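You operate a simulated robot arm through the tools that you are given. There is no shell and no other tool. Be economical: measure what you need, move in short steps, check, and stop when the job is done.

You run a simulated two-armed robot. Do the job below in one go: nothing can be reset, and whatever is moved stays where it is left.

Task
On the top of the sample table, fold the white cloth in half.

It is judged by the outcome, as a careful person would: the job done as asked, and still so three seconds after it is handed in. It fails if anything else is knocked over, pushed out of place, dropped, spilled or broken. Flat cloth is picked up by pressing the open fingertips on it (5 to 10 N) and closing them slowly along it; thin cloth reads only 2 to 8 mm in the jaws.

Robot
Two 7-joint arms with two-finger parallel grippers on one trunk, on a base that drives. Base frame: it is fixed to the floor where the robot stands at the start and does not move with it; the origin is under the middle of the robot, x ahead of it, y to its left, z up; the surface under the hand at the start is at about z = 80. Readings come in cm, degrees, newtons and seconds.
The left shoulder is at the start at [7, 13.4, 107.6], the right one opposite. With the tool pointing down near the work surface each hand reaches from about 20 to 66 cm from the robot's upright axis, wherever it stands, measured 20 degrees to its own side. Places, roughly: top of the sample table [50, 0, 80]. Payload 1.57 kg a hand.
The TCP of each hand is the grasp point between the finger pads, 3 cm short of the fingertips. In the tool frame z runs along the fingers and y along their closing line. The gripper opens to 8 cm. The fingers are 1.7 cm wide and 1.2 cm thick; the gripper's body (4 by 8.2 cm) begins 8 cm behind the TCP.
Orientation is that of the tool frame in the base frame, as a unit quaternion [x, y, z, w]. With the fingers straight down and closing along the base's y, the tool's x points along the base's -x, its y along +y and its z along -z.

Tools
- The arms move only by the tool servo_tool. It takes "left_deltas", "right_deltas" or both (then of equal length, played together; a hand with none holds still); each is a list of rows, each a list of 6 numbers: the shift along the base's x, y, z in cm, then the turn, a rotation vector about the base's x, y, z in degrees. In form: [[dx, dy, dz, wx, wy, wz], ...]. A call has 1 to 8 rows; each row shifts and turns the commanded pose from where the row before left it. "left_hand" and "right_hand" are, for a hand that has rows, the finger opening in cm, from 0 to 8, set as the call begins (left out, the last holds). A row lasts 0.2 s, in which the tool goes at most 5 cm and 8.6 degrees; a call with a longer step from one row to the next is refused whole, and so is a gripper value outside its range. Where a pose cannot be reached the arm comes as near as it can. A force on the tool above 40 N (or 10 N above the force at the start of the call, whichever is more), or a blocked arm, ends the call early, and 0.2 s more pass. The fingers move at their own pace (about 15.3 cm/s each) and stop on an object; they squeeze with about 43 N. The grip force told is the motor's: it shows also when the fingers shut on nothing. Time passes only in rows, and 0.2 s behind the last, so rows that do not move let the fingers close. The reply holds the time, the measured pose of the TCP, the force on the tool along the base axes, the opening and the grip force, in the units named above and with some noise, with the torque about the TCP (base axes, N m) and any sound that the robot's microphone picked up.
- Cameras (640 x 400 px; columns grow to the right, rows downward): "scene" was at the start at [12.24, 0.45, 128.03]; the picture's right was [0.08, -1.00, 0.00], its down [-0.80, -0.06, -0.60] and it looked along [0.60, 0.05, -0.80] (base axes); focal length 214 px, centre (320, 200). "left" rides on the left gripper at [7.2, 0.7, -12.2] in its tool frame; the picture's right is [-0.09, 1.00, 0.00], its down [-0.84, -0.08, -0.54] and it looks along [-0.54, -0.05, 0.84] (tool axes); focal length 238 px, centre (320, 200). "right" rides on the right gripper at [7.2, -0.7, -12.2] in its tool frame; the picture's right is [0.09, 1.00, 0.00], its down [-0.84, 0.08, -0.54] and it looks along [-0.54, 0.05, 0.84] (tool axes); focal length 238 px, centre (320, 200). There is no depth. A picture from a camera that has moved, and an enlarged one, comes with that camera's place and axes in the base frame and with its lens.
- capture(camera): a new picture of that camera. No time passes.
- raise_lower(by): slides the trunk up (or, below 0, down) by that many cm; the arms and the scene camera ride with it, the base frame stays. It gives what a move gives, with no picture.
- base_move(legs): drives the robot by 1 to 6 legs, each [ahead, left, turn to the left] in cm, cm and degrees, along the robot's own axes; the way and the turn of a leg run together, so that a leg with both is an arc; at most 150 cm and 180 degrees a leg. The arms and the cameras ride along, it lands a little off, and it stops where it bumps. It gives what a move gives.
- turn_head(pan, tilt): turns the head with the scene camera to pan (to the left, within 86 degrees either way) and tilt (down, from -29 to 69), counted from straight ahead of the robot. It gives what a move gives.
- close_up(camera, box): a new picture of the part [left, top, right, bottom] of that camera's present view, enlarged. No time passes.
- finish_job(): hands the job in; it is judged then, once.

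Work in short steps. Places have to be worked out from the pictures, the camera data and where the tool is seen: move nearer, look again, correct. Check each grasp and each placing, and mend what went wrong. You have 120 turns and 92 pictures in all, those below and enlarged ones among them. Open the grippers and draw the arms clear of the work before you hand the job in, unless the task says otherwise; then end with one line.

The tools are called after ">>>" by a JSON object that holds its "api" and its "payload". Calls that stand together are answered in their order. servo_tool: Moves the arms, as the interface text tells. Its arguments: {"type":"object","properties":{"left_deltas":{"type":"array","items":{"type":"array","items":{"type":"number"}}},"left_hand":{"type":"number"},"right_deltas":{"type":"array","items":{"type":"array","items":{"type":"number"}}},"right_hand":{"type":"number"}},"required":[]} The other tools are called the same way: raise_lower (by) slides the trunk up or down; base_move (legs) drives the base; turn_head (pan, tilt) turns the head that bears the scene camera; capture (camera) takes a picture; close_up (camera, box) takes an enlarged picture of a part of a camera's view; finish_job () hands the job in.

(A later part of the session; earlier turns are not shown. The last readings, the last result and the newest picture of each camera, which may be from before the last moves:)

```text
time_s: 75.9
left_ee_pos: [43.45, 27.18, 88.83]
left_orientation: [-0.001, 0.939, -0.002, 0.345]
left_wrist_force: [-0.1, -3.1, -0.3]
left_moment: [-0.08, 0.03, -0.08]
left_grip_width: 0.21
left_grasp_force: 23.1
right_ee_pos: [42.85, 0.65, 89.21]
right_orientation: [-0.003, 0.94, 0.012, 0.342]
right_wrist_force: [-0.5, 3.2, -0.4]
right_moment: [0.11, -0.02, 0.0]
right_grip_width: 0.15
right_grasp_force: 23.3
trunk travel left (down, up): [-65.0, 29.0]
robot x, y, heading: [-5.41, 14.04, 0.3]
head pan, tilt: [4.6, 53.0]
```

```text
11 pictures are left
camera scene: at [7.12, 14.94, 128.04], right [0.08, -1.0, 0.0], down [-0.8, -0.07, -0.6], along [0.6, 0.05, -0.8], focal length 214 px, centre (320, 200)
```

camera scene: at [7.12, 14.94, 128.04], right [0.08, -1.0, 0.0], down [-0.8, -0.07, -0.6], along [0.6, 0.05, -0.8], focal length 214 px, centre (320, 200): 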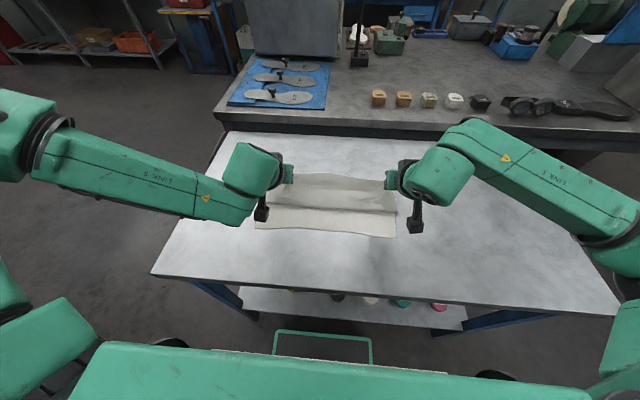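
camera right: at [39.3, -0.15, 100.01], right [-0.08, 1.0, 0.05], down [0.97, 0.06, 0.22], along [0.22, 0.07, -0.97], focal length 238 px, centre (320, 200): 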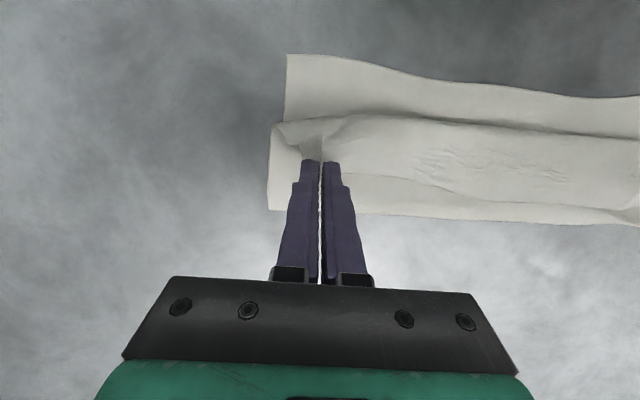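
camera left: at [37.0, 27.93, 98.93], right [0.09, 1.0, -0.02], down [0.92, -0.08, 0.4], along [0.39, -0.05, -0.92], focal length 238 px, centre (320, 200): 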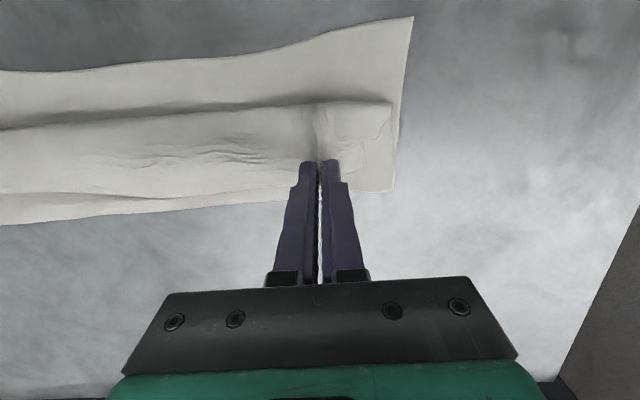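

Tilt is now 40°. I carry the edge back in steps with the base, lowering each time so the flap is laid without dragging the fold.

>>> {"api": "base_move", "payload": {"legs": [[-5, 0, 0]]}}

>>> {"api": "servo_tool", "payload": {"left_deltas": [[0, 0, -0.8, 0, -3, 0], [0, 0, -0.9, 0, -3, 0], [0, 0, -0.9, 0, -3, 0]], "right_deltas": [[0, 0, -1, 0, -3, 0], [0, 0, -1, 0, -3, 0], [0, 0, -1, 0, -3, 0]]}}

>>> {"api": "base_move", "payload": {"legs": [[-4, 0, 0]]}}

>>> {"api": "servo_tool", "payload": {"left_deltas": [[0, 0, -0.8, 0, -1, 0], [0, 0, -0.8, 0, -1, 0]], "right_deltas": [[0, 0, -0.8, 0, -1, 0], [0, 0, -0.8, 0, -1, 0]]}}

>>> {"api": "close_up", "payload": {"camera": "scene", "box": [220, 120, 460, 270]}}

```text
time_s: 76.8
left_ee_pos: [38.45, 27.21, 88.8]
left_orientation: [-0.001, 0.938, -0.001, 0.346]
left_wrist_force: [0.2, -2.7, -1.4]
left_moment: [-0.03, -0.03, -0.04]
left_grip_width: 0.2
left_grasp_force: 24.1
right_ee_pos: [38.09, 0.61, 89.1]
right_orientation: [-0.003, 0.94, 0.011, 0.341]
right_wrist_force: [0.4, 3.1, 0.1]
right_moment: [0.09, -0.01, 0.05]
right_grip_width: 0.16
right_grasp_force: 23.5
trunk travel left (down, up): [-65.0, 29.0]
robot x, y, heading: [-9.84, 14.42, 0.2]
head pan, tilt: [4.6, 53.0]
```

```text
time_s: 77.6
left_ee_pos: [38.58, 27.25, 86.24]
left_orientation: [0.0, 0.908, -0.002, 0.419]
left_wrist_force: [0.7, -3.5, -0.8]
left_moment: [-0.07, 0.02, -0.06]
left_grip_width: 0.21
left_grasp_force: 23.3
right_ee_pos: [37.97, 0.61, 86.23]
right_orientation: [-0.004, 0.91, 0.011, 0.415]
right_wrist_force: [0.4, 3.0, 0.1]
right_moment: [0.04, 0.02, 0.04]
right_grip_width: 0.18
right_grasp_force: 23.8
trunk travel left (down, up): [-65.0, 29.0]
robot x, y, heading: [-10.03, 14.21, 0.2]
head pan, tilt: [4.6, 53.0]
```

```text
time_s: 78.5
left_ee_pos: [34.79, 27.16, 86.2]
left_orientation: [0.0, 0.909, -0.002, 0.418]
left_wrist_force: [0.5, -2.9, -0.2]
left_moment: [-0.02, 0.01, -0.08]
left_grip_width: 0.21
left_grasp_force: 24.0
right_ee_pos: [34.15, 0.64, 86.19]
right_orientation: [-0.003, 0.91, 0.011, 0.414]
right_wrist_force: [-0.2, 2.4, -0.5]
right_moment: [0.1, 0.01, 0.08]
right_grip_width: 0.17
right_grasp_force: 24.0
trunk travel left (down, up): [-65.0, 29.0]
robot x, y, heading: [-13.96, 14.42, -0.1]
head pan, tilt: [4.6, 53.0]
```

```text
time_s: 79.1
left_ee_pos: [34.75, 27.29, 84.66]
left_orientation: [-0.001, 0.901, -0.002, 0.434]
left_wrist_force: [0.4, -3.6, 0.4]
left_moment: [-0.06, -0.02, -0.09]
left_grip_width: 0.21
left_grasp_force: 23.8
right_ee_pos: [33.96, 0.65, 84.67]
right_orientation: [-0.004, 0.903, 0.011, 0.43]
right_wrist_force: [0.3, 3.8, -0.1]
right_moment: [0.1, -0.02, 0.1]
right_grip_width: 0.16
right_grasp_force: 23.5
trunk travel left (down, up): [-65.0, 29.0]
robot x, y, heading: [-14.23, 14.32, 0.4]
head pan, tilt: [4.6, 53.0]
```

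```text
2.67 times, centred on (340, 195) of scene
camera zoom: at [-1.77, 14.89, 128.04], right [0.08, -1.0, 0.0], down [-0.8, -0.07, -0.6], along [0.6, 0.05, -0.8], focal length 572 px, centre (267, 213)
```

zoom: 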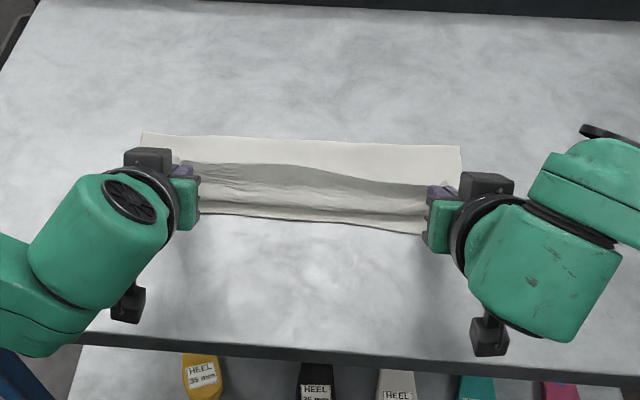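

Good: the fold line stays at about 44.5–45, and the edge is standing up at the hands. I take the last 3 cm back, lower to the table and tilt a little more.

>>> {"api": "servo_tool", "payload": {"left_deltas": [[0, 0, -0.5, 0, -1, 0], [0, 0, -0.4, 0, -1, 0]], "right_deltas": [[0, 0, -0.5, 0, -1, 0], [0, 0, -0.4, 0, -1, 0]]}}

>>> {"api": "base_move", "payload": {"legs": [[-3.2, 0, 0]]}}

>>> {"api": "servo_tool", "payload": {"left_deltas": [[0, 0, -0.3, 0, 0, 0], [0, 0, -0.2, 0, 0, 0]], "right_deltas": [[0, 0, -0.3, 0, 0, 0], [0, 0, -0.2, 0, 0, 0]]}}

>>> {"api": "close_up", "payload": {"camera": "scene", "box": [240, 110, 440, 235]}}

>>> {"api": "close_up", "payload": {"camera": "left", "box": [200, 60, 440, 210]}}

```text
time_s: 79.7
left_ee_pos: [34.67, 27.13, 83.77]
left_orientation: [0.001, 0.892, -0.003, 0.451]
left_wrist_force: [0.3, -3.7, 0.5]
left_moment: [-0.07, 0.01, -0.08]
left_grip_width: 0.22
left_grasp_force: 24.2
right_ee_pos: [34.05, 0.56, 83.7]
right_orientation: [-0.004, 0.895, 0.011, 0.446]
right_wrist_force: [-0.1, 3.1, -0.3]
right_moment: [0.04, -0.04, 0.07]
right_grip_width: 0.21
right_grasp_force: 23.6
trunk travel left (down, up): [-65.0, 29.0]
robot x, y, heading: [-14.07, 14.22, 0.1]
head pan, tilt: [4.6, 53.0]
```

```text
time_s: 80.5
left_ee_pos: [31.57, 27.17, 83.67]
left_orientation: [0.0, 0.893, -0.002, 0.449]
left_wrist_force: [0.1, -3.1, -0.3]
left_moment: [-0.05, 0.01, -0.07]
left_grip_width: 0.19
left_grasp_force: 23.7
right_ee_pos: [31.04, 0.56, 83.61]
right_orientation: [-0.004, 0.896, 0.011, 0.444]
right_wrist_force: [0.2, 2.2, 0.0]
right_moment: [0.06, 0.03, 0.07]
right_grip_width: 0.22
right_grasp_force: 23.7
trunk travel left (down, up): [-65.0, 29.0]
robot x, y, heading: [-17.31, 14.14, 0.2]
head pan, tilt: [4.6, 53.0]
```

```text
time_s: 81.2
left_ee_pos: [31.45, 27.06, 83.29]
left_orientation: [0.0, 0.893, -0.002, 0.45]
left_wrist_force: [-0.3, -2.3, 0.5]
left_moment: [-0.08, -0.02, -0.06]
left_grip_width: 0.22
left_grasp_force: 23.7
right_ee_pos: [30.81, 0.61, 83.23]
right_orientation: [-0.005, 0.895, 0.011, 0.446]
right_wrist_force: [-0.2, 1.7, 0.3]
right_moment: [0.05, -0.02, 0.02]
right_grip_width: 0.22
right_grasp_force: 23.2
trunk travel left (down, up): [-65.0, 29.0]
robot x, y, heading: [-17.11, 14.24, 0.1]
head pan, tilt: [4.6, 53.0]
```

```text
3.20 times, centred on (340, 172) of scene
camera zoom: at [-5.03, 14.89, 128.05], right [0.08, -1.0, 0.0], down [-0.8, -0.07, -0.6], along [0.6, 0.05, -0.8], focal length 686 px, centre (256, 288)
```

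zoom: 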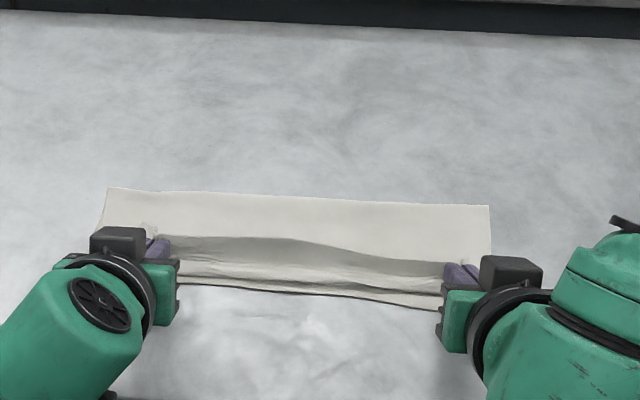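

```text
2.67 times, centred on (320, 135) of left
camera zoom: at [17.28, 27.69, 84.74], right [0.06, 1.0, 0.07], down [0.06, -0.07, 1.0], along [1.0, -0.05, -0.07], focal length 636 px, centre (320, 373)
```

zoom: 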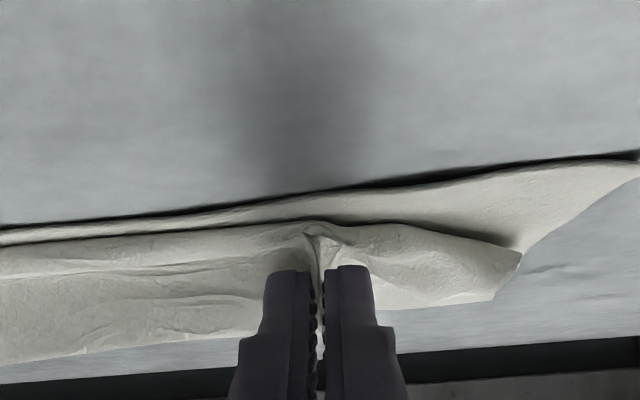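

The stack slid about 2.5 cm towards me but stayed intact (fold ≈42, near edge ≈30.5) and is still well on the table. I release, back the fingers out and look.

>>> {"api": "servo_tool", "payload": {"left_deltas": [[0, 0, 0, 0, 0, 0], [0, 0, 0, 0, 0, 0]], "right_deltas": [[0, 0, 0, 0, 0, 0], [0, 0, 0, 0, 0, 0]], "left_hand": 2, "right_hand": 2}}

>>> {"api": "base_move", "payload": {"legs": [[-6, 0, 0]]}}

>>> {"api": "servo_tool", "payload": {"left_deltas": [[0, 1, 2.5, 0, 0, 0], [0, 2, 3, 0, 4, 0], [0, 2, 3, 0, 4, 0], [0, 2, 3, 0, 4, 0]], "right_deltas": [[0, -1, 2.5, 0, 0, 0], [0, -2, 3, 0, 4, 0], [0, -2, 3, 0, 4, 0], [0, -2, 3, 0, 4, 0]]}}

>>> {"api": "close_up", "payload": {"camera": "scene", "box": [240, 90, 440, 215]}}

```text
time_s: 81.8
left_ee_pos: [31.39, 27.26, 83.29]
left_orientation: [0.0, 0.893, -0.002, 0.45]
left_wrist_force: [0.4, -0.1, 0.0]
left_moment: [0.01, -0.02, 0.0]
left_grip_width: 2.03
left_grasp_force: 0.0
right_ee_pos: [30.87, 0.71, 83.13]
right_orientation: [-0.005, 0.895, 0.011, 0.446]
right_wrist_force: [0.9, -0.1, 0.4]
right_moment: [-0.01, -0.04, 0.02]
right_grip_width: 2.0
right_grasp_force: 0.1
trunk travel left (down, up): [-65.0, 29.0]
robot x, y, heading: [-17.14, 14.2, 0.3]
head pan, tilt: [4.6, 53.0]
```

```text
time_s: 82.7
left_ee_pos: [25.51, 27.23, 83.21]
left_orientation: [-0.001, 0.893, -0.001, 0.45]
left_wrist_force: [-0.8, 0.9, -0.4]
left_moment: [0.01, 0.02, 0.0]
left_grip_width: 1.97
left_grasp_force: 0.1
right_ee_pos: [25.05, 0.77, 83.0]
right_orientation: [-0.005, 0.895, 0.012, 0.445]
right_wrist_force: [-0.3, -1.1, 1.1]
right_moment: [0.02, 0.01, -0.02]
right_grip_width: 2.02
right_grasp_force: 0.1
trunk travel left (down, up): [-65.0, 29.0]
robot x, y, heading: [-22.68, 14.37, 0.5]
head pan, tilt: [4.6, 53.0]
```

```text
time_s: 83.7
left_ee_pos: [25.47, 34.03, 94.82]
left_orientation: [-0.001, 0.935, -0.001, 0.354]
left_wrist_force: [0.8, 0.7, -0.1]
left_moment: [0.01, 0.0, 0.02]
left_grip_width: 1.98
left_grasp_force: 0.1
right_ee_pos: [25.2, -6.17, 94.61]
right_orientation: [-0.004, 0.937, 0.012, 0.35]
right_wrist_force: [-0.3, 0.4, 0.5]
right_moment: [-0.01, 0.03, -0.01]
right_grip_width: 2.0
right_grasp_force: 0.1
trunk travel left (down, up): [-65.0, 29.0]
robot x, y, heading: [-23.16, 14.51, 0.6]
head pan, tilt: [4.6, 53.0]
```

```text
3.20 times, centred on (340, 152) of scene
camera zoom: at [-10.92, 14.87, 128.03], right [0.09, -1.0, 0.0], down [-0.8, -0.07, -0.6], along [0.6, 0.05, -0.8], focal length 686 px, centre (256, 352)
```

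zoom: 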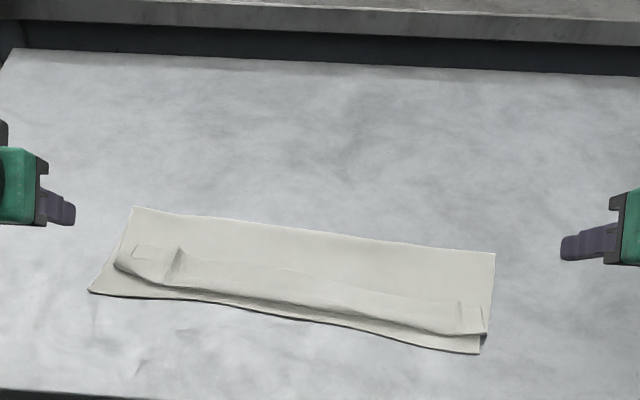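

The lip is down to about 3 cm, but the stack slides easily and the right side was dragged (fold now ≈39 on the right, 42 on the left). I'll now hold the stack down with one hand while the other pulls the lip out, starting on the right. I drive forward 6 cm and position the hands above.

>>> {"api": "base_move", "payload": {"legs": [[6, 0, -0.5]]}}

>>> {"api": "servo_tool", "payload": {"left_deltas": [[1, -2.6, -1, 0, 0, 0], [1, -2.6, -1, 0, 0, 0], [1, -2.6, -1, 0, 0, 0], [1, -2.6, -1, 0, 0, 0], [1, -2.6, -1, 0, 0, 0], [0.5, -2.6, -1, 0, 0, 0]], "right_deltas": [[-0.1, 1, -1, 0, 5.2, 0], [-0.1, 1, -1, 0, 5.2, 0], [-0.1, 1, -1, 0, 5.2, 0], [-0.1, 1, -1, 0, 5.2, 0], [0, 1, -1, 0, 5.2, 0], [0, 1, -1, 0, 5.2, 0]], "left_hand": 0, "right_hand": 3}}

>>> {"api": "capture", "payload": {"camera": "right"}}

```text
time_s: 84.7
left_ee_pos: [31.48, 33.72, 94.93]
left_orientation: [0.003, 0.935, -0.002, 0.355]
left_wrist_force: [-0.4, 0.7, 0.0]
left_moment: [0.01, -0.03, -0.01]
left_grip_width: 2.02
left_grasp_force: 0.1
right_ee_pos: [31.03, -6.51, 94.61]
right_orientation: [0.001, 0.937, 0.01, 0.35]
right_wrist_force: [0.0, -0.3, -0.6]
right_moment: [0.02, -0.03, 0.02]
right_grip_width: 2.0
right_grasp_force: 0.1
trunk travel left (down, up): [-65.0, 29.0]
robot x, y, heading: [-17.17, 14.36, -0.4]
head pan, tilt: [4.6, 53.0]
```

```text
time_s: 86.1
left_ee_pos: [36.31, 20.16, 89.61]
left_orientation: [0.002, 0.935, -0.003, 0.354]
left_wrist_force: [-1.0, 0.2, 0.3]
left_moment: [0.01, 0.01, 0.02]
left_grip_width: 0.01
left_grasp_force: 21.8
left hand out of reach, approached as far as the arm can: row 6
right_ee_pos: [30.49, -0.48, 88.63]
right_orientation: [0.003, 0.996, 0.009, 0.085]
right_wrist_force: [0.3, 0.4, 0.5]
right_moment: [-0.03, 0.01, 0.0]
right_grip_width: 3.0
right_grasp_force: 0.1
trunk travel left (down, up): [-65.0, 29.0]
robot x, y, heading: [-17.08, 14.44, -0.3]
head pan, tilt: [4.6, 53.0]
```

```text
6 pictures are left
camera right: at [21.24, -1.3, 99.49], right [-0.09, 1.0, 0.0], down [0.73, 0.06, 0.68], along [0.67, 0.06, -0.74], focal length 238 px, centre (320, 200)
```

right: 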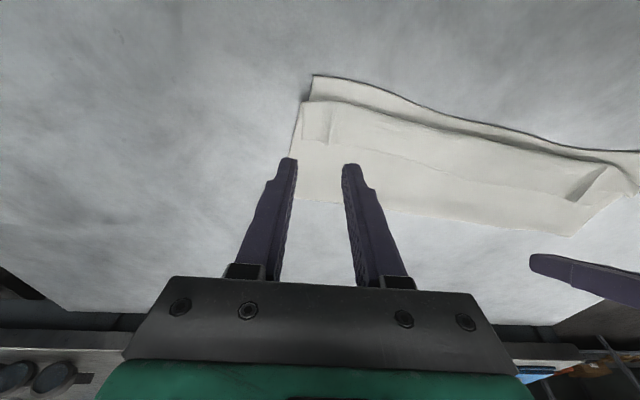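

The right camera gives the right ridge at x 28.5–31.6, y≈0.5, and the fold at about 38–41. I lower the left hand onto the fold strip at (37.3, 18) as a hold-down and the right hand around its ridge.

>>> {"api": "servo_tool", "payload": {"left_deltas": [[-0.5, -1, -1, 0, 0, 0], [-0.5, -1, -1, 0, 0, 0], [0, 0, -1.5, 0, 0, 0], [0, 0, -1.5, 0, 0, 0], [0, 0, -0.8, 0, 0, 0]], "right_deltas": [[-0.2, 0.5, -1, 0, 0, 0], [-0.2, 0.4, -1, 0, 0, 0], [0, 0, -1, 0, 0, 0], [0, 0, -1, 0, 0, 0], [0, 0, -0.8, 0, 0, 0]]}}

>>> {"api": "servo_tool", "payload": {"left_deltas": [[0, 0, -0.2, 0, 0, 0], [0, 0, -0.2, 0, 0, 0]], "right_deltas": [[0, 0, -0.1, 0, 0, 0], [0, 0, -0.1, 0, 0, 0]]}}

```text
time_s: 87.3
left_ee_pos: [34.22, 21.28, 85.62]
left_orientation: [0.004, 0.935, -0.004, 0.354]
left_wrist_force: [-0.2, 0.1, -0.1]
left_moment: [0.0, 0.01, -0.02]
left_grip_width: 0.01
left_grasp_force: 21.1
left hand out of reach, approached as far as the arm can: row 1, 2, 3, 4, 5
right_ee_pos: [30.25, 0.24, 83.78]
right_orientation: [0.002, 0.996, 0.011, 0.086]
right_wrist_force: [1.0, 1.2, 0.2]
right_moment: [0.01, -0.02, 0.0]
right_grip_width: 3.01
right_grasp_force: 0.0
trunk travel left (down, up): [-65.0, 29.0]
robot x, y, heading: [-17.18, 14.72, -0.0]
head pan, tilt: [4.6, 53.0]
```

```text
time_s: 87.9
left_ee_pos: [33.98, 21.44, 85.23]
left_orientation: [0.003, 0.935, -0.003, 0.354]
left_wrist_force: [0.6, -0.5, 0.0]
left_moment: [0.02, 0.03, 0.01]
left_grip_width: 0.01
left_grasp_force: 22.0
right_ee_pos: [30.25, 0.4, 83.53]
right_orientation: [0.003, 0.996, 0.01, 0.084]
right_wrist_force: [-0.2, 0.7, 0.7]
right_moment: [-0.03, 0.03, -0.01]
right_grip_width: 2.99
right_grasp_force: 0.1
trunk travel left (down, up): [-65.0, 29.0]
robot x, y, heading: [-17.08, 14.59, -0.4]
head pan, tilt: [4.6, 53.0]
```

The left arm cannot reach that far inward. I hold down further left instead, at about (38.3, 26).

>>> {"api": "servo_tool", "payload": {"left_deltas": [[0.5, 1.5, 0.8, 0, 0, 0], [0.6, 1.5, 0.8, 0, 0, 0], [0.6, 1.5, 0, 0, 0, 0], [0.6, 0.2, 0, 0, 0, 0], [0, 0, -1.2, 0, 0, 0], [0, 0, -1.2, 0, 0, 0], [0, 0, -0.8, 0, 0, 0]]}}

>>> {"api": "servo_tool", "payload": {"left_deltas": [[0, 0, -0.3, 0, 0, 0], [0, 0, -0.2, 0, 0, 0]]}}

```text
time_s: 89.5
left_ee_pos: [36.44, 25.9, 83.36]
left_orientation: [0.003, 0.935, -0.003, 0.354]
left_wrist_force: [-0.5, 0.0, -0.4]
left_moment: [0.0, 0.0, -0.01]
left_grip_width: 0.0
left_grasp_force: 21.0
right_ee_pos: [30.22, 0.33, 83.55]
right_orientation: [0.002, 0.996, 0.01, 0.085]
right_wrist_force: [0.0, -0.4, 0.5]
right_moment: [-0.02, 0.03, -0.02]
right_grip_width: 3.02
right_grasp_force: 0.0
trunk travel left (down, up): [-65.0, 29.0]
robot x, y, heading: [-16.64, 14.51, 0.2]
head pan, tilt: [4.6, 53.0]
```

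```text
time_s: 90.1
left_ee_pos: [36.42, 25.96, 83.0]
left_orientation: [0.003, 0.934, -0.002, 0.356]
left_wrist_force: [0.7, 0.4, 4.2]
left_moment: [0.03, -0.06, 0.02]
left_grip_width: 0.0
left_grasp_force: 21.4
right_ee_pos: [30.17, 0.28, 83.64]
right_orientation: [0.003, 0.996, 0.01, 0.086]
right_wrist_force: [0.3, 0.1, 0.6]
right_moment: [-0.01, 0.01, 0.0]
right_grip_width: 2.99
right_grasp_force: 0.0
trunk travel left (down, up): [-65.0, 29.0]
robot x, y, heading: [-16.85, 14.38, -0.2]
head pan, tilt: [4.6, 53.0]
```

The left hand is pressing at 4 N. I press slightly more and close the right hand on its ridge.

>>> {"api": "servo_tool", "payload": {"left_deltas": [[0, 0, -0.1, 0, 0, 0], [0, 0, 0, 0, 0, 0]], "right_deltas": [[0, 0, -0.1, 0, 0, 0], [0, 0, 0, 0, 0, 0]], "right_hand": 1.2}}

>>> {"api": "servo_tool", "payload": {"right_deltas": [[0, 0, 0, 0, 0, 0], [0, 0, 0, 0, 0, 0], [0, 0, 0, 0, 0, 0]], "right_hand": 0}}

```text
time_s: 90.7
left_ee_pos: [36.5, 25.87, 83.02]
left_orientation: [0.004, 0.934, -0.004, 0.356]
left_wrist_force: [0.8, 1.7, 10.4]
left_moment: [0.06, -0.16, 0.04]
left_grip_width: 0.0
left_grasp_force: 21.2
right_ee_pos: [30.01, 0.27, 83.48]
right_orientation: [0.003, 0.996, 0.01, 0.085]
right_wrist_force: [0.0, 0.0, -0.2]
right_moment: [0.0, -0.01, 0.04]
right_grip_width: 1.22
right_grasp_force: 0.0
trunk travel left (down, up): [-65.0, 29.0]
robot x, y, heading: [-17.03, 14.57, -0.3]
head pan, tilt: [4.6, 53.0]
```

```text
time_s: 91.5
left_ee_pos: [36.4, 25.92, 82.94]
left_orientation: [0.004, 0.935, -0.003, 0.356]
left_wrist_force: [2.0, 1.5, 14.5]
left_moment: [0.07, -0.26, 0.01]
left_grip_width: 0.0
left_grasp_force: 21.1
right_ee_pos: [30.12, 0.18, 83.45]
right_orientation: [0.003, 0.996, 0.011, 0.086]
right_wrist_force: [-0.5, 0.4, 1.6]
right_moment: [0.01, -0.01, -0.04]
right_grip_width: 0.21
right_grasp_force: 23.9
trunk travel left (down, up): [-65.0, 29.0]
robot x, y, heading: [-17.16, 14.13, -0.0]
head pan, tilt: [4.6, 53.0]
```

The right hand holds the lip (2.1 mm) and the left presses the stack with about 14 N. I lift the lip over and pull it out towards the near edge, turning the fingers.

>>> {"api": "servo_tool", "payload": {"right_deltas": [[-0.4, 0, 1.4, 0, -7, 0], [-0.6, 0.1, 1.0, 0, -7, 0], [-1.0, 0.1, 0.3, 0, -7, 0], [-1.2, 0.1, -0.6, 0, -7, 0], [-1.1, 0.1, -0.9, 0, -7, 0], [-1.0, 0.1, -0.9, 0, 0, 0]]}}

>>> {"api": "close_up", "payload": {"camera": "scene", "box": [240, 110, 440, 235]}}

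```text
time_s: 92.9
left_ee_pos: [36.36, 25.91, 82.92]
left_orientation: [0.003, 0.934, -0.002, 0.356]
left_wrist_force: [1.8, 0.9, 17.3]
left_moment: [0.02, -0.27, -0.01]
left_grip_width: 0.01
left_grasp_force: 21.4
right_ee_pos: [24.88, 0.77, 83.87]
right_orientation: [0.0, 0.924, 0.01, 0.383]
right_wrist_force: [0.4, 1.1, 0.5]
right_moment: [0.01, -0.04, 0.01]
right_grip_width: 0.21
right_grasp_force: 23.4
trunk travel left (down, up): [-65.0, 29.0]
robot x, y, heading: [-17.18, 14.51, -0.5]
head pan, tilt: [4.6, 53.0]
```

```text
3.20 times, centred on (340, 172) of scene
camera zoom: at [-5.11, 14.73, 128.07], right [0.08, -1.0, 0.0], down [-0.8, -0.06, -0.6], along [0.6, 0.05, -0.8], focal length 686 px, centre (256, 288)
```

zoom: 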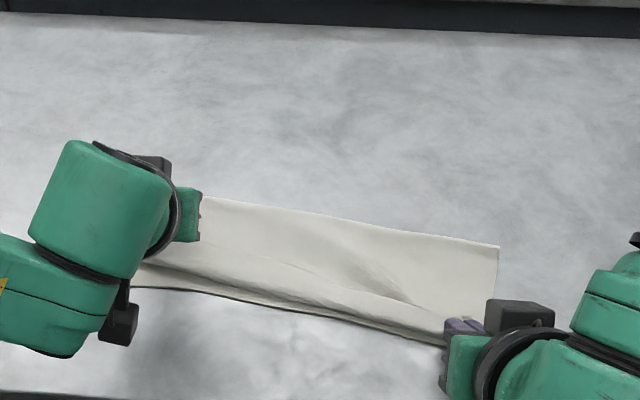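

The right half of the flap now reaches the near edge. I release the right hand wide and retreat along the fingers while the left still holds.

>>> {"api": "servo_tool", "payload": {"right_deltas": [[0, 0, -0.4, 0, 0, 0], [0, 0, 0, 0, 0, 0]]}}

>>> {"api": "servo_tool", "payload": {"right_deltas": [[0, 0, 0, 0, 0, 0], [0, 0, 0, 0, 0, 0], [-0.6, 0, 0.8, 0, 0, 0], [-0.8, 0, 1.2, 0, 0, 0], [-0.8, 0, 1.5, 0, 0, 0], [0, 0, 2.5, 0, 4, 0], [0, 0, 2.5, 0, 6, 0]], "right_hand": 5}}

>>> {"api": "capture", "payload": {"camera": "right"}}

```text
time_s: 93.5
left_ee_pos: [36.4, 25.92, 82.9]
left_orientation: [0.004, 0.935, -0.003, 0.356]
left_wrist_force: [1.0, 0.9, 16.7]
left_moment: [0.03, -0.27, 0.0]
left_grip_width: 0.0
left_grasp_force: 21.2
right_ee_pos: [24.91, 0.77, 83.48]
right_orientation: [-0.001, 0.924, 0.011, 0.381]
right_wrist_force: [0.0, 0.8, 0.4]
right_moment: [-0.01, -0.03, -0.01]
right_grip_width: 0.23
right_grasp_force: 23.7
trunk travel left (down, up): [-65.0, 29.0]
robot x, y, heading: [-17.0, 14.29, -0.3]
head pan, tilt: [4.6, 53.0]
```

```text
time_s: 95.1
left_ee_pos: [36.46, 25.95, 82.94]
left_orientation: [0.003, 0.935, -0.002, 0.356]
left_wrist_force: [2.4, 0.9, 16.7]
left_moment: [0.01, -0.29, 0.01]
left_grip_width: 0.0
left_grasp_force: 21.1
right_ee_pos: [22.42, 0.85, 92.13]
right_orientation: [0.0, 0.954, 0.01, 0.299]
right_wrist_force: [0.7, -0.9, -0.1]
right_moment: [0.01, 0.01, 0.03]
right_grip_width: 5.0
right_grasp_force: 0.1
trunk travel left (down, up): [-65.0, 29.0]
robot x, y, heading: [-17.61, 14.58, -0.2]
head pan, tilt: [4.6, 53.0]
```

```text
4 pictures are left
camera right: at [9.43, 0.05, 98.01], right [-0.08, 1.0, -0.03], down [0.38, 0.06, 0.92], along [0.92, 0.06, -0.38], focal length 238 px, centre (320, 200)
```

right: 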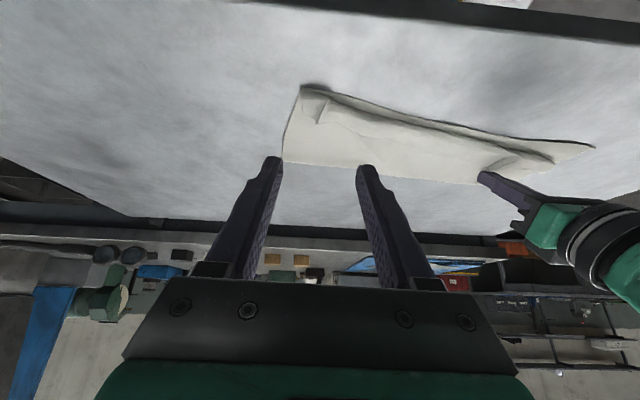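

The right end now lines up with the near edge with only a small lip. Now I mirror this: the right hand will hold down and the left will pull its lip. I lift the left, back the base 4 cm for room, and reposition both.

>>> {"api": "servo_tool", "payload": {"left_deltas": [[0, 0, 1.5, 0, 0, 0], [0, 0, 2, 0, 0, 0], [0, 0, 2, 0, 0, 0]]}}

>>> {"api": "base_move", "payload": {"legs": [[-4, 0, 0]]}}

>>> {"api": "servo_tool", "payload": {"left_deltas": [[0, 0.1, 0, 0, 5.5, 0], [0, 0.1, 0, 0, 5.5, 0], [0, 0.1, 0, 0, 5.5, 0], [0, 0, 0, 0, 5.5, 0], [0, 0, -1.5, 0, 0, 0], [0, 0, -1.5, 0, 0, 0]], "right_deltas": [[3.7, 1, 0, 0, 0, 0], [3.7, 1, 0, 0, 0, 0], [3.7, 1, 0, 0, 0, 0], [3.5, 1, 0, 0, 0, 0], [0, 0, -3, 0, 0, 0], [0, 0, -3, 0, 0, 0]], "left_hand": 3, "right_hand": 0}}

>>> {"api": "capture", "payload": {"camera": "left"}}

```text
time_s: 95.9
left_ee_pos: [36.53, 25.98, 88.45]
left_orientation: [0.002, 0.935, -0.002, 0.354]
left_wrist_force: [-0.1, -0.1, -0.3]
left_moment: [0.0, 0.02, -0.05]
left_grip_width: 0.0
left_grasp_force: 21.3
right_ee_pos: [22.59, 0.84, 92.04]
right_orientation: [0.001, 0.954, 0.01, 0.298]
right_wrist_force: [-0.3, -0.3, -0.3]
right_moment: [-0.03, 0.01, 0.03]
right_grip_width: 5.01
right_grasp_force: 0.0
trunk travel left (down, up): [-65.0, 29.0]
robot x, y, heading: [-17.21, 14.3, -0.1]
head pan, tilt: [4.6, 53.0]
```

```text
time_s: 96.8
left_ee_pos: [32.76, 25.98, 88.4]
left_orientation: [0.003, 0.935, -0.003, 0.353]
left_wrist_force: [1.5, -0.1, -0.9]
left_moment: [-0.02, -0.03, -0.04]
left_grip_width: 0.0
left_grasp_force: 21.4
right_ee_pos: [18.7, 0.91, 91.97]
right_orientation: [0.001, 0.955, 0.01, 0.298]
right_wrist_force: [0.6, -0.1, -0.2]
right_moment: [0.0, 0.03, -0.01]
right_grip_width: 4.99
right_grasp_force: 0.0
trunk travel left (down, up): [-65.0, 29.0]
robot x, y, heading: [-21.14, 14.57, -0.4]
head pan, tilt: [4.6, 53.0]
```

```text
time_s: 98.2
left_ee_pos: [32.77, 26.25, 85.37]
left_orientation: [0.002, 0.986, -0.004, 0.168]
left_wrist_force: [0.2, 1.2, 1.0]
left_moment: [0.02, 0.0, -0.02]
left_grip_width: 3.01
left_grasp_force: 0.0
right_ee_pos: [33.16, 4.89, 86.12]
right_orientation: [0.001, 0.954, 0.01, 0.298]
right_wrist_force: [0.3, 0.0, 0.1]
right_moment: [0.0, 0.07, -0.02]
right_grip_width: 0.01
right_grasp_force: 20.8
trunk travel left (down, up): [-65.0, 29.0]
robot x, y, heading: [-21.1, 14.24, -0.1]
head pan, tilt: [4.6, 53.0]
```

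```text
3 pictures are left
camera left: at [21.89, 26.93, 94.41], right [0.09, 1.0, 0.02], down [0.61, -0.08, 0.79], along [0.79, -0.06, -0.61], focal length 238 px, centre (320, 200)
```

left: 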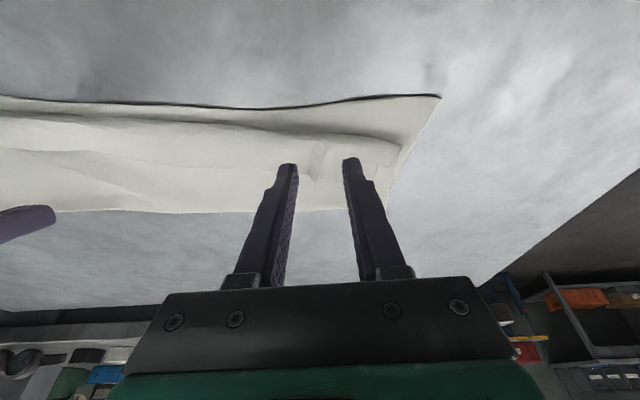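

The left ridge lies between the fingers at x 32.4–36.5, y≈25.8. I adjust slightly, lower the left around it, and bring the right down to hold.

>>> {"api": "servo_tool", "payload": {"left_deltas": [[0.4, -0.4, -0.5, 0, 0, 0], [0.3, 0, -0.7, 0, 0, 0], [0, 0, -0.5, 0, 0, 0], [0, 0, -0.2, 0, 0, 0]], "right_deltas": [[0, 0, -1, 0, 0, 0], [0, 0, -1, 0, 0, 0], [0, 0, -0.6, 0, 0, 0], [0, 0, -0.3, 0, 0, 0]]}}

>>> {"api": "servo_tool", "payload": {"left_deltas": [[0, 0, 0, 0, 0, 0], [0, 0, 0, 0, 0, 0]], "right_deltas": [[0, 0, -0.15, 0, 0, 0], [0, 0, 0, 0, 0, 0]]}}

```text
time_s: 99.2
left_ee_pos: [33.14, 26.11, 83.76]
left_orientation: [0.003, 0.985, -0.004, 0.171]
left_wrist_force: [0.2, 1.5, -0.5]
left_moment: [0.01, -0.01, -0.01]
left_grip_width: 2.97
left_grasp_force: 0.0
left hand out of reach, approached as far as the arm can: row 4
right_ee_pos: [33.28, 4.84, 83.1]
right_orientation: [0.001, 0.954, 0.01, 0.3]
right_wrist_force: [0.7, -0.1, 4.2]
right_moment: [-0.02, -0.03, 0.0]
right_grip_width: 0.0
right_grasp_force: 21.5
trunk travel left (down, up): [-65.0, 29.0]
robot x, y, heading: [-21.17, 14.65, -0.5]
head pan, tilt: [4.6, 53.0]
```

```text
time_s: 99.8
left_ee_pos: [33.06, 26.11, 83.75]
left_orientation: [0.003, 0.985, -0.004, 0.171]
left_wrist_force: [0.1, 0.1, 0.4]
left_moment: [0.01, 0.01, 0.01]
left_grip_width: 3.0
left_grasp_force: 0.0
right_ee_pos: [33.25, 4.94, 83.18]
right_orientation: [0.001, 0.954, 0.01, 0.301]
right_wrist_force: [2.0, -1.6, 13.8]
right_moment: [-0.07, -0.17, -0.03]
right_grip_width: 0.03
right_grasp_force: 21.2
trunk travel left (down, up): [-65.0, 29.0]
robot x, y, heading: [-20.94, 14.31, -0.2]
head pan, tilt: [4.6, 53.0]
```

The right hand holds with 14 N. The left is at its limit, so I add 4° of tilt, lower 0.4 cm and close on the ridge.

>>> {"api": "servo_tool", "payload": {"left_deltas": [[0, -0.1, 0, 0, -4, 0], [0.2, 0, -0.25, 0, 0, 0], [0, 0, -0.15, 0, 0, 0]]}}

>>> {"api": "servo_tool", "payload": {"left_deltas": [[0, 0, 0, 0, 0, 0], [0, 0, 0, 0, 0, 0]], "left_hand": 1.2}}

>>> {"api": "servo_tool", "payload": {"left_deltas": [[0, 0, 0, 0, 0, 0], [0, 0, 0, 0, 0, 0], [0, 0, 0, 0, 0, 0]], "left_hand": 0}}

```text
time_s: 100.6
left_ee_pos: [33.14, 26.02, 83.48]
left_orientation: [0.002, 0.979, -0.004, 0.205]
left_wrist_force: [0.1, -0.4, 0.3]
left_moment: [-0.01, 0.02, 0.0]
left_grip_width: 2.99
left_grasp_force: 0.0
right_ee_pos: [33.19, 4.93, 83.11]
right_orientation: [0.001, 0.953, 0.01, 0.302]
right_wrist_force: [3.2, -1.8, 19.0]
right_moment: [-0.07, -0.25, -0.04]
right_grip_width: 0.0
right_grasp_force: 21.2
trunk travel left (down, up): [-65.0, 29.0]
robot x, y, heading: [-21.11, 14.26, -0.3]
head pan, tilt: [4.6, 53.0]
```

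```text
time_s: 101.2
left_ee_pos: [33.05, 26.03, 83.47]
left_orientation: [0.004, 0.979, -0.004, 0.204]
left_wrist_force: [0.2, 0.1, 0.5]
left_moment: [0.04, 0.0, 0.03]
left_grip_width: 1.21
left_grasp_force: 0.0
right_ee_pos: [33.21, 4.95, 83.1]
right_orientation: [0.002, 0.954, 0.01, 0.301]
right_wrist_force: [3.6, -1.5, 21.6]
right_moment: [0.02, -0.32, 0.02]
right_grip_width: 0.0
right_grasp_force: 21.4
trunk travel left (down, up): [-65.0, 29.0]
robot x, y, heading: [-20.98, 14.35, -0.6]
head pan, tilt: [4.6, 53.0]
```

```text
time_s: 102.0
left_ee_pos: [33.24, 25.93, 83.51]
left_orientation: [0.003, 0.979, -0.003, 0.206]
left_wrist_force: [-0.2, 0.2, -0.2]
left_moment: [-0.03, 0.0, 0.01]
left_grip_width: 0.18
left_grasp_force: 23.6
right_ee_pos: [33.18, 5.0, 83.19]
right_orientation: [0.001, 0.954, 0.01, 0.301]
right_wrist_force: [3.3, -1.1, 21.7]
right_moment: [-0.02, -0.33, -0.03]
right_grip_width: 0.0
right_grasp_force: 21.4
trunk travel left (down, up): [-65.0, 29.0]
robot x, y, heading: [-20.81, 14.79, -0.4]
head pan, tilt: [4.6, 53.0]
```

The left grips its lip (1.8 mm). I lift it over and pull it out to the near edge with the right still holding.

>>> {"api": "servo_tool", "payload": {"left_deltas": [[-0.3, 0, 1.4, 0, -6, 0], [-0.6, 0.1, 1.0, 0, -6, 0], [-1.0, 0.1, 0.1, 0, -6, 0], [-1.2, 0.1, -0.8, 0, -6, 0], [-1.0, 0.1, -0.9, 0, 0, 0], [-0.4, 0, -1.2, 0, 0, 0]]}}

>>> {"api": "servo_tool", "payload": {"left_deltas": [[0, 0, 0, 0, 0, 0], [0, 0, 0, 0, 0, 0], [-0.6, 0, 0.8, 0, 0, 0], [-0.9, 0, 1.0, 0, 0, 0], [-0.9, 0, 1.2, 0, 0, 0], [0, 0, 2.5, 0, 4, 0], [0, 0, 2.5, 0, 4, 0]], "left_hand": 5}}

>>> {"api": "capture", "payload": {"camera": "left"}}

```text
time_s: 103.4
left_ee_pos: [28.7, 26.37, 83.23]
left_orientation: [0.004, 0.914, -0.004, 0.405]
left_wrist_force: [0.1, 1.0, 0.1]
left_moment: [0.02, -0.03, 0.02]
left_grip_width: 0.15
left_grasp_force: 23.9
right_ee_pos: [33.18, 4.99, 83.09]
right_orientation: [0.002, 0.954, 0.01, 0.3]
right_wrist_force: [2.9, -1.2, 20.8]
right_moment: [-0.01, -0.29, -0.03]
right_grip_width: 0.01
right_grasp_force: 21.5
trunk travel left (down, up): [-65.0, 29.0]
robot x, y, heading: [-20.9, 14.82, -0.2]
head pan, tilt: [4.6, 53.0]
```

```text
time_s: 105.0
left_ee_pos: [26.24, 26.53, 91.1]
left_orientation: [0.004, 0.941, -0.003, 0.339]
left_wrist_force: [-0.5, -0.1, 0.1]
left_moment: [0.01, -0.02, -0.02]
left_grip_width: 5.03
left_grasp_force: 0.1
right_ee_pos: [33.2, 4.96, 83.03]
right_orientation: [0.001, 0.954, 0.01, 0.3]
right_wrist_force: [2.0, -1.6, 21.3]
right_moment: [0.02, -0.31, 0.0]
right_grip_width: 0.0
right_grasp_force: 21.5
trunk travel left (down, up): [-65.0, 29.0]
robot x, y, heading: [-21.13, 14.42, -0.1]
head pan, tilt: [4.6, 53.0]
```

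```text
2 pictures are left
camera left: at [12.83, 27.11, 95.91], right [0.08, 1.0, 0.06], down [0.3, -0.08, 0.95], along [0.95, -0.06, -0.3], focal length 238 px, centre (320, 200)
```

left: 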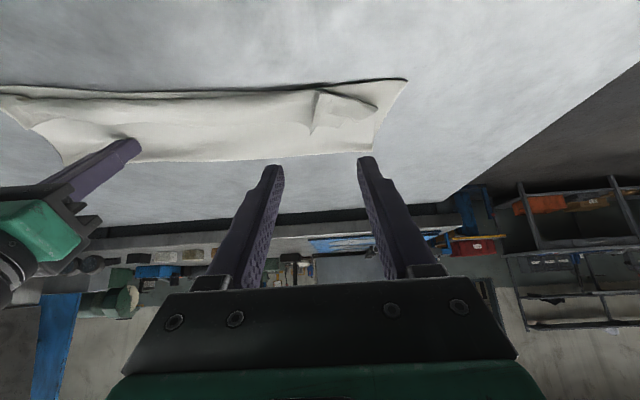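

The fold edge is now near the lower edge all along, but a small tab at the left end still lies folded back (x≈30–34, y 26–31). I'll reposition closer so the left fingers can be vertical, hold the stack with the right, and push that tab over from behind without touching the layer below.

>>> {"api": "servo_tool", "payload": {"right_deltas": [[0, 0, 1.5, 0, 0, 0], [0, 0, 2, 0, 0, 0], [0, 0, 1.5, 0, 0, 0]]}}

>>> {"api": "base_move", "payload": {"legs": [[10, 0, 0]]}}

>>> {"api": "servo_tool", "payload": {"left_deltas": [[0.1, 0.2, 0, 0, 8, 0], [0.1, 0.2, 0, 0, 8, 0], [0.1, 0.2, 0, 0, 8, 0], [0.1, 0.2, -1, 0, 8, 0], [0, 0.3, -1, 0, 8, 0], [0, 0, -1, 0, 3, 0], [0, 0, -1, 0, 0, 0]], "right_deltas": [[-2, 0, 0, 0, 0, 0], [-2, 0, 0, 0, 0, 0], [-2, 0, 0, 0, 0, 0], [-2, 0, 0, 0, 0, 0], [-1.5, 0, -1.5, 0, 0, 0], [0, 0, -1.5, 0, 0, 0], [0, 0, -1, 0, 0, 0]], "left_hand": 3}}

```text
time_s: 105.8
left_ee_pos: [26.42, 26.33, 91.06]
left_orientation: [0.003, 0.941, -0.002, 0.338]
left_wrist_force: [0.3, -0.1, -0.1]
left_moment: [0.01, -0.01, 0.01]
left_grip_width: 4.99
left_grasp_force: 0.3
right_ee_pos: [33.24, 4.91, 87.69]
right_orientation: [0.001, 0.955, 0.009, 0.297]
right_wrist_force: [0.7, 0.5, -0.1]
right_moment: [-0.01, 0.01, 0.01]
right_grip_width: 0.02
right_grasp_force: 21.9
trunk travel left (down, up): [-65.0, 29.0]
robot x, y, heading: [-20.96, 14.42, -0.3]
head pan, tilt: [4.6, 53.0]
```

```text
time_s: 106.9
left_ee_pos: [36.33, 26.37, 90.98]
left_orientation: [0.003, 0.941, -0.002, 0.338]
left_wrist_force: [-0.2, -0.6, -0.1]
left_moment: [-0.01, 0.0, 0.04]
left_grip_width: 5.01
left_grasp_force: 0.0
right_ee_pos: [43.26, 4.95, 87.83]
right_orientation: [0.001, 0.954, 0.01, 0.3]
right_wrist_force: [0.3, 0.3, -0.2]
right_moment: [0.0, -0.01, 0.03]
right_grip_width: 0.01
right_grasp_force: 21.5
trunk travel left (down, up): [-65.0, 29.0]
robot x, y, heading: [-10.97, 14.15, -0.2]
head pan, tilt: [4.6, 53.0]
```

```text
time_s: 108.5
left_ee_pos: [36.78, 27.57, 86.89]
left_orientation: [0.002, 1.0, -0.003, -0.031]
left_wrist_force: [0.2, 0.1, 0.4]
left_moment: [0.02, 0.01, -0.01]
left_grip_width: 3.01
left_grasp_force: 0.1
right_ee_pos: [33.76, 4.93, 83.84]
right_orientation: [0.001, 0.954, 0.01, 0.298]
right_wrist_force: [0.7, 0.1, -0.2]
right_moment: [-0.02, 0.01, 0.01]
right_grip_width: 0.0
right_grasp_force: 21.4
trunk travel left (down, up): [-65.0, 29.0]
robot x, y, heading: [-10.77, 14.83, -0.2]
head pan, tilt: [4.6, 53.0]
```

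In place. I lower the right to hold and the left to about 0.5 cm above the lower layers behind the tab.

>>> {"api": "servo_tool", "payload": {"left_deltas": [[0, 0, -1.2, 0, 0, 0], [0, 0, -1.2, 0, 0, 0], [0, 0, -0.5, 0, 0, 0]], "right_deltas": [[0, 0, -0.4, 0, 0, 0], [0, 0, -0.3, 0, 0, 0], [0, 0, -0.12, 0, 0, 0]]}}

>>> {"api": "servo_tool", "payload": {"left_deltas": [[-0.1, 0, -0.1, 0, 0, 0], [-0.1, 0, 0, 0, 0, 0]], "right_deltas": [[0, 0, -0.08, 0, 0, 0], [0, 0, 0, 0, 0, 0]]}}

```text
time_s: 109.3
left_ee_pos: [36.64, 27.41, 84.17]
left_orientation: [0.002, 1.0, -0.004, -0.03]
left_wrist_force: [0.8, 0.2, 0.0]
left_moment: [0.0, 0.0, 0.03]
left_grip_width: 3.01
left_grasp_force: 0.1
right_ee_pos: [33.81, 5.09, 83.2]
right_orientation: [0.0, 0.954, 0.011, 0.299]
right_wrist_force: [1.3, -0.2, 4.0]
right_moment: [0.0, -0.05, -0.02]
right_grip_width: 0.0
right_grasp_force: 21.6
trunk travel left (down, up): [-65.0, 29.0]
robot x, y, heading: [-10.56, 14.51, -0.3]
head pan, tilt: [4.6, 53.0]
```

```text
time_s: 109.9
left_ee_pos: [36.29, 27.31, 84.04]
left_orientation: [0.001, 1.0, -0.003, -0.029]
left_wrist_force: [0.1, 0.5, -0.4]
left_moment: [-0.01, -0.01, -0.03]
left_grip_width: 3.01
left_grasp_force: 0.1
right_ee_pos: [33.94, 5.02, 83.06]
right_orientation: [0.001, 0.953, 0.011, 0.301]
right_wrist_force: [2.2, -1.2, 14.5]
right_moment: [-0.08, -0.21, -0.01]
right_grip_width: 0.01
right_grasp_force: 21.2
trunk travel left (down, up): [-65.0, 29.0]
robot x, y, heading: [-11.27, 14.27, -0.3]
head pan, tilt: [4.6, 53.0]
```

The right is holding with 14 N. I lower the left 0.35 cm more and sweep it towards the near edge, then lift.

>>> {"api": "servo_tool", "payload": {"left_deltas": [[0, 0, -0.35, 0, 0, 0], [-1.1, 0, 0, 0, 0, 0], [-1.1, 0, 0, 0, 0, 0], [-1.1, 0.1, 0, 0, 0, 0], [-1.1, 0.1, 0, 0, 0, 0], [-1.1, 0.1, 0, 0, 0, 0], [-1.1, 0.1, 0, 0, 0, 0], [-1.1, 0.1, 0, 0, 0, 0]]}}

>>> {"api": "servo_tool", "payload": {"left_deltas": [[-0.9, 0.1, 0, 0, 0, 0], [-0.8, 0, 0, 0, 0, 0], [-0.5, 0, 1, 0, 0, 0], [0, 1, 3, 0, 0, 0], [0, 3, 3, 0, 0, 0], [0, 3, 2, 0, 0, 0]]}}

>>> {"api": "close_up", "payload": {"camera": "scene", "box": [225, 120, 465, 270]}}

```text
time_s: 111.7
left_ee_pos: [28.71, 28.16, 83.78]
left_orientation: [0.001, 1.0, -0.003, -0.03]
left_wrist_force: [0.2, -1.0, 0.3]
left_moment: [0.01, -0.01, 0.0]
left_grip_width: 2.99
left_grasp_force: 0.1
right_ee_pos: [33.69, 5.1, 83.12]
right_orientation: [0.0, 0.954, 0.01, 0.3]
right_wrist_force: [3.4, -0.4, 23.9]
right_moment: [-0.02, -0.33, 0.01]
right_grip_width: 0.0
right_grasp_force: 21.1
trunk travel left (down, up): [-65.0, 29.0]
robot x, y, heading: [-10.7, 14.28, 0.0]
head pan, tilt: [4.6, 53.0]
```

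```text
time_s: 113.1
left_ee_pos: [26.29, 35.21, 92.62]
left_orientation: [0.003, 1.0, -0.004, -0.029]
left_wrist_force: [0.4, 0.5, 0.0]
left_moment: [-0.01, 0.01, 0.04]
left_grip_width: 2.97
left_grasp_force: 0.0
right_ee_pos: [33.76, 5.13, 83.11]
right_orientation: [0.0, 0.954, 0.011, 0.3]
right_wrist_force: [2.0, -0.3, 23.8]
right_moment: [-0.03, -0.3, 0.0]
right_grip_width: 0.01
right_grasp_force: 21.4
trunk travel left (down, up): [-65.0, 29.0]
robot x, y, heading: [-10.59, 14.21, -0.4]
head pan, tilt: [4.6, 53.0]
```

```text
2.67 times, centred on (345, 195) of scene
camera zoom: at [0.82, 14.87, 128.07], right [0.08, -1.0, 0.0], down [-0.8, -0.06, -0.6], along [0.6, 0.05, -0.8], focal length 572 px, centre (253, 213)
```

zoom: 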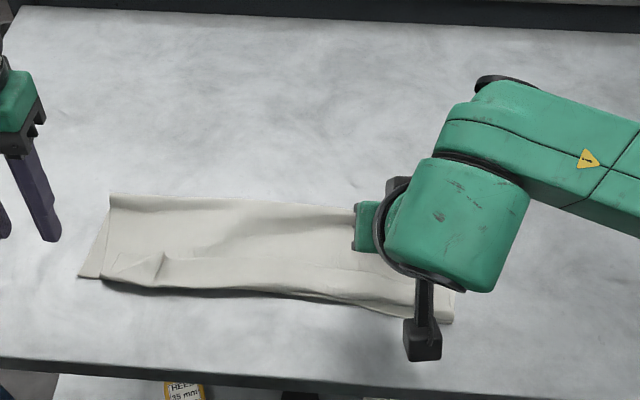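

Excellent: the left end flipped over and lies along the near edge. The right end still has a similar small tab (x≈26–30, y≈−1–3), so I do the mirror: left hand to hold down at (37, 26), then right sweeps.

>>> {"api": "servo_tool", "payload": {"left_deltas": [[2.7, -2.3, 0, 0, 0, 0], [2.7, -2.3, 0, 0, 0, 0], [2.7, -2.3, -1, 0, 0, 0], [2.6, -2.3, -2, 0, 0, 0], [0, 0, -2.5, 0, 0, 0], [0, 0, -2.5, 0, 0, 0], [0, 0, -0.8, 0, 0, 0]], "left_hand": 2}}

>>> {"api": "servo_tool", "payload": {"left_deltas": [[0, 0, -0.2, 0, 0, 0], [0, 0, -0.2, 0, 0, 0]]}}

```text
time_s: 114.7
left_ee_pos: [36.2, 26.85, 84.43]
left_orientation: [0.002, 1.0, -0.004, -0.028]
left_wrist_force: [-0.3, -0.2, -0.5]
left_moment: [-0.02, 0.03, -0.03]
left_grip_width: 2.03
left_grasp_force: 0.1
left hand out of reach, approached as far as the arm can: row 5, 6
right_ee_pos: [33.67, 4.91, 83.04]
right_orientation: [0.0, 0.954, 0.011, 0.301]
right_wrist_force: [0.5, 0.5, 21.6]
right_moment: [0.02, -0.25, 0.01]
right_grip_width: 0.0
right_grasp_force: 21.0
trunk travel left (down, up): [-65.0, 29.0]
robot x, y, heading: [-11.13, 14.34, -0.4]
head pan, tilt: [4.6, 53.0]
```

```text
time_s: 115.3
left_ee_pos: [36.13, 26.84, 84.26]
left_orientation: [0.002, 1.0, -0.004, -0.028]
left_wrist_force: [0.3, -0.3, -0.1]
left_moment: [0.01, 0.0, 0.01]
left_grip_width: 2.02
left_grasp_force: 0.0
left hand out of reach, approached as far as the arm can: row 2
right_ee_pos: [33.61, 5.1, 83.12]
right_orientation: [0.001, 0.953, 0.009, 0.301]
right_wrist_force: [-0.3, 1.0, 22.5]
right_moment: [0.03, -0.2, 0.01]
right_grip_width: 0.03
right_grasp_force: 21.6
trunk travel left (down, up): [-65.0, 29.0]
robot x, y, heading: [-11.14, 14.23, -0.5]
head pan, tilt: [4.6, 53.0]
```

Left is near its reach limit. I move it 1 cm back with 8° of tilt and continue down to contact.

>>> {"api": "servo_tool", "payload": {"left_deltas": [[-0.4, 0, 0, 0, -4, 0], [-0.4, 0, 0, 0, -4, 0], [0, 0, -0.3, 0, 0, 0], [0, 0, -0.3, 0, 0, 0]]}}

>>> {"api": "servo_tool", "payload": {"left_deltas": [[0, 0, -0.15, 0, 0, 0], [0, 0, -0.1, 0, 0, 0]]}}

```text
time_s: 116.3
left_ee_pos: [35.45, 26.91, 83.59]
left_orientation: [0.003, 0.999, -0.005, 0.04]
left_wrist_force: [-0.1, -0.1, -0.1]
left_moment: [0.0, 0.01, 0.05]
left_grip_width: 2.01
left_grasp_force: 0.0
right_ee_pos: [33.54, 5.05, 83.03]
right_orientation: [0.001, 0.954, 0.011, 0.301]
right_wrist_force: [-0.1, 1.1, 22.5]
right_moment: [-0.01, -0.22, 0.02]
right_grip_width: 0.0
right_grasp_force: 21.6
trunk travel left (down, up): [-65.0, 29.0]
robot x, y, heading: [-11.19, 14.29, -0.2]
head pan, tilt: [4.6, 53.0]
```

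```text
time_s: 116.9
left_ee_pos: [35.42, 26.93, 83.35]
left_orientation: [0.002, 0.999, -0.003, 0.041]
left_wrist_force: [-0.4, -0.5, 0.7]
left_moment: [0.04, -0.02, 0.02]
left_grip_width: 2.0
left_grasp_force: 0.1
right_ee_pos: [33.64, 5.07, 83.05]
right_orientation: [0.001, 0.954, 0.01, 0.301]
right_wrist_force: [-0.7, 1.1, 21.3]
right_moment: [0.01, -0.22, 0.01]
right_grip_width: 0.0
right_grasp_force: 21.3
trunk travel left (down, up): [-65.0, 29.0]
robot x, y, heading: [-10.85, 14.53, -0.2]
head pan, tilt: [4.6, 53.0]
```

I press the left down a little more, then lift the right, turn it vertical and place it behind the right tab.

>>> {"api": "servo_tool", "payload": {"left_deltas": [[0, 0, -0.15, 0, 0, 0], [0, 0, -0.12, 0, 0, 0]]}}

>>> {"api": "servo_tool", "payload": {"right_deltas": [[0, 0, 2, 0, 0, 0], [0, -0.5, 2.5, 0, 7, 0], [-0.1, -0.8, 0.5, 0, 7.5, 0], [-0.1, -1, 0, 0, 7.5, 0], [-0.1, -1, 0, 0, 7.5, 0], [-0.1, -0.9, 0, 0, 7.5, 0], [0, 0, -2, 0, 0, 0], [0, 0, -1.5, 0, 0, 0]], "right_hand": 3}}

```text
time_s: 117.5
left_ee_pos: [35.31, 26.9, 83.25]
left_orientation: [0.002, 0.999, -0.004, 0.043]
left_wrist_force: [1.2, 0.3, 15.6]
left_moment: [0.13, 0.07, -0.01]
left_grip_width: 2.0
left_grasp_force: 0.0
right_ee_pos: [33.54, 5.24, 83.01]
right_orientation: [0.0, 0.953, 0.01, 0.301]
right_wrist_force: [2.2, 2.2, 17.0]
right_moment: [0.05, -0.25, 0.05]
right_grip_width: 0.0
right_grasp_force: 21.8
trunk travel left (down, up): [-65.0, 29.0]
robot x, y, heading: [-11.11, 14.52, 0.0]
head pan, tilt: [4.6, 53.0]
```

```text
time_s: 119.3
left_ee_pos: [35.36, 26.79, 83.26]
left_orientation: [0.002, 0.999, -0.003, 0.043]
left_wrist_force: [5.0, 4.3, 35.0]
left_moment: [0.38, 0.02, -0.04]
left_grip_width: 2.02
left_grasp_force: 0.2
right_ee_pos: [33.13, 0.54, 84.56]
right_orientation: [0.003, 1.0, 0.01, -0.019]
right_wrist_force: [-0.4, -0.4, -0.5]
right_moment: [0.01, -0.01, 0.01]
right_grip_width: 3.0
right_grasp_force: 0.1
trunk travel left (down, up): [-65.0, 29.0]
robot x, y, heading: [-11.07, 14.36, -0.1]
head pan, tilt: [4.6, 53.0]
```

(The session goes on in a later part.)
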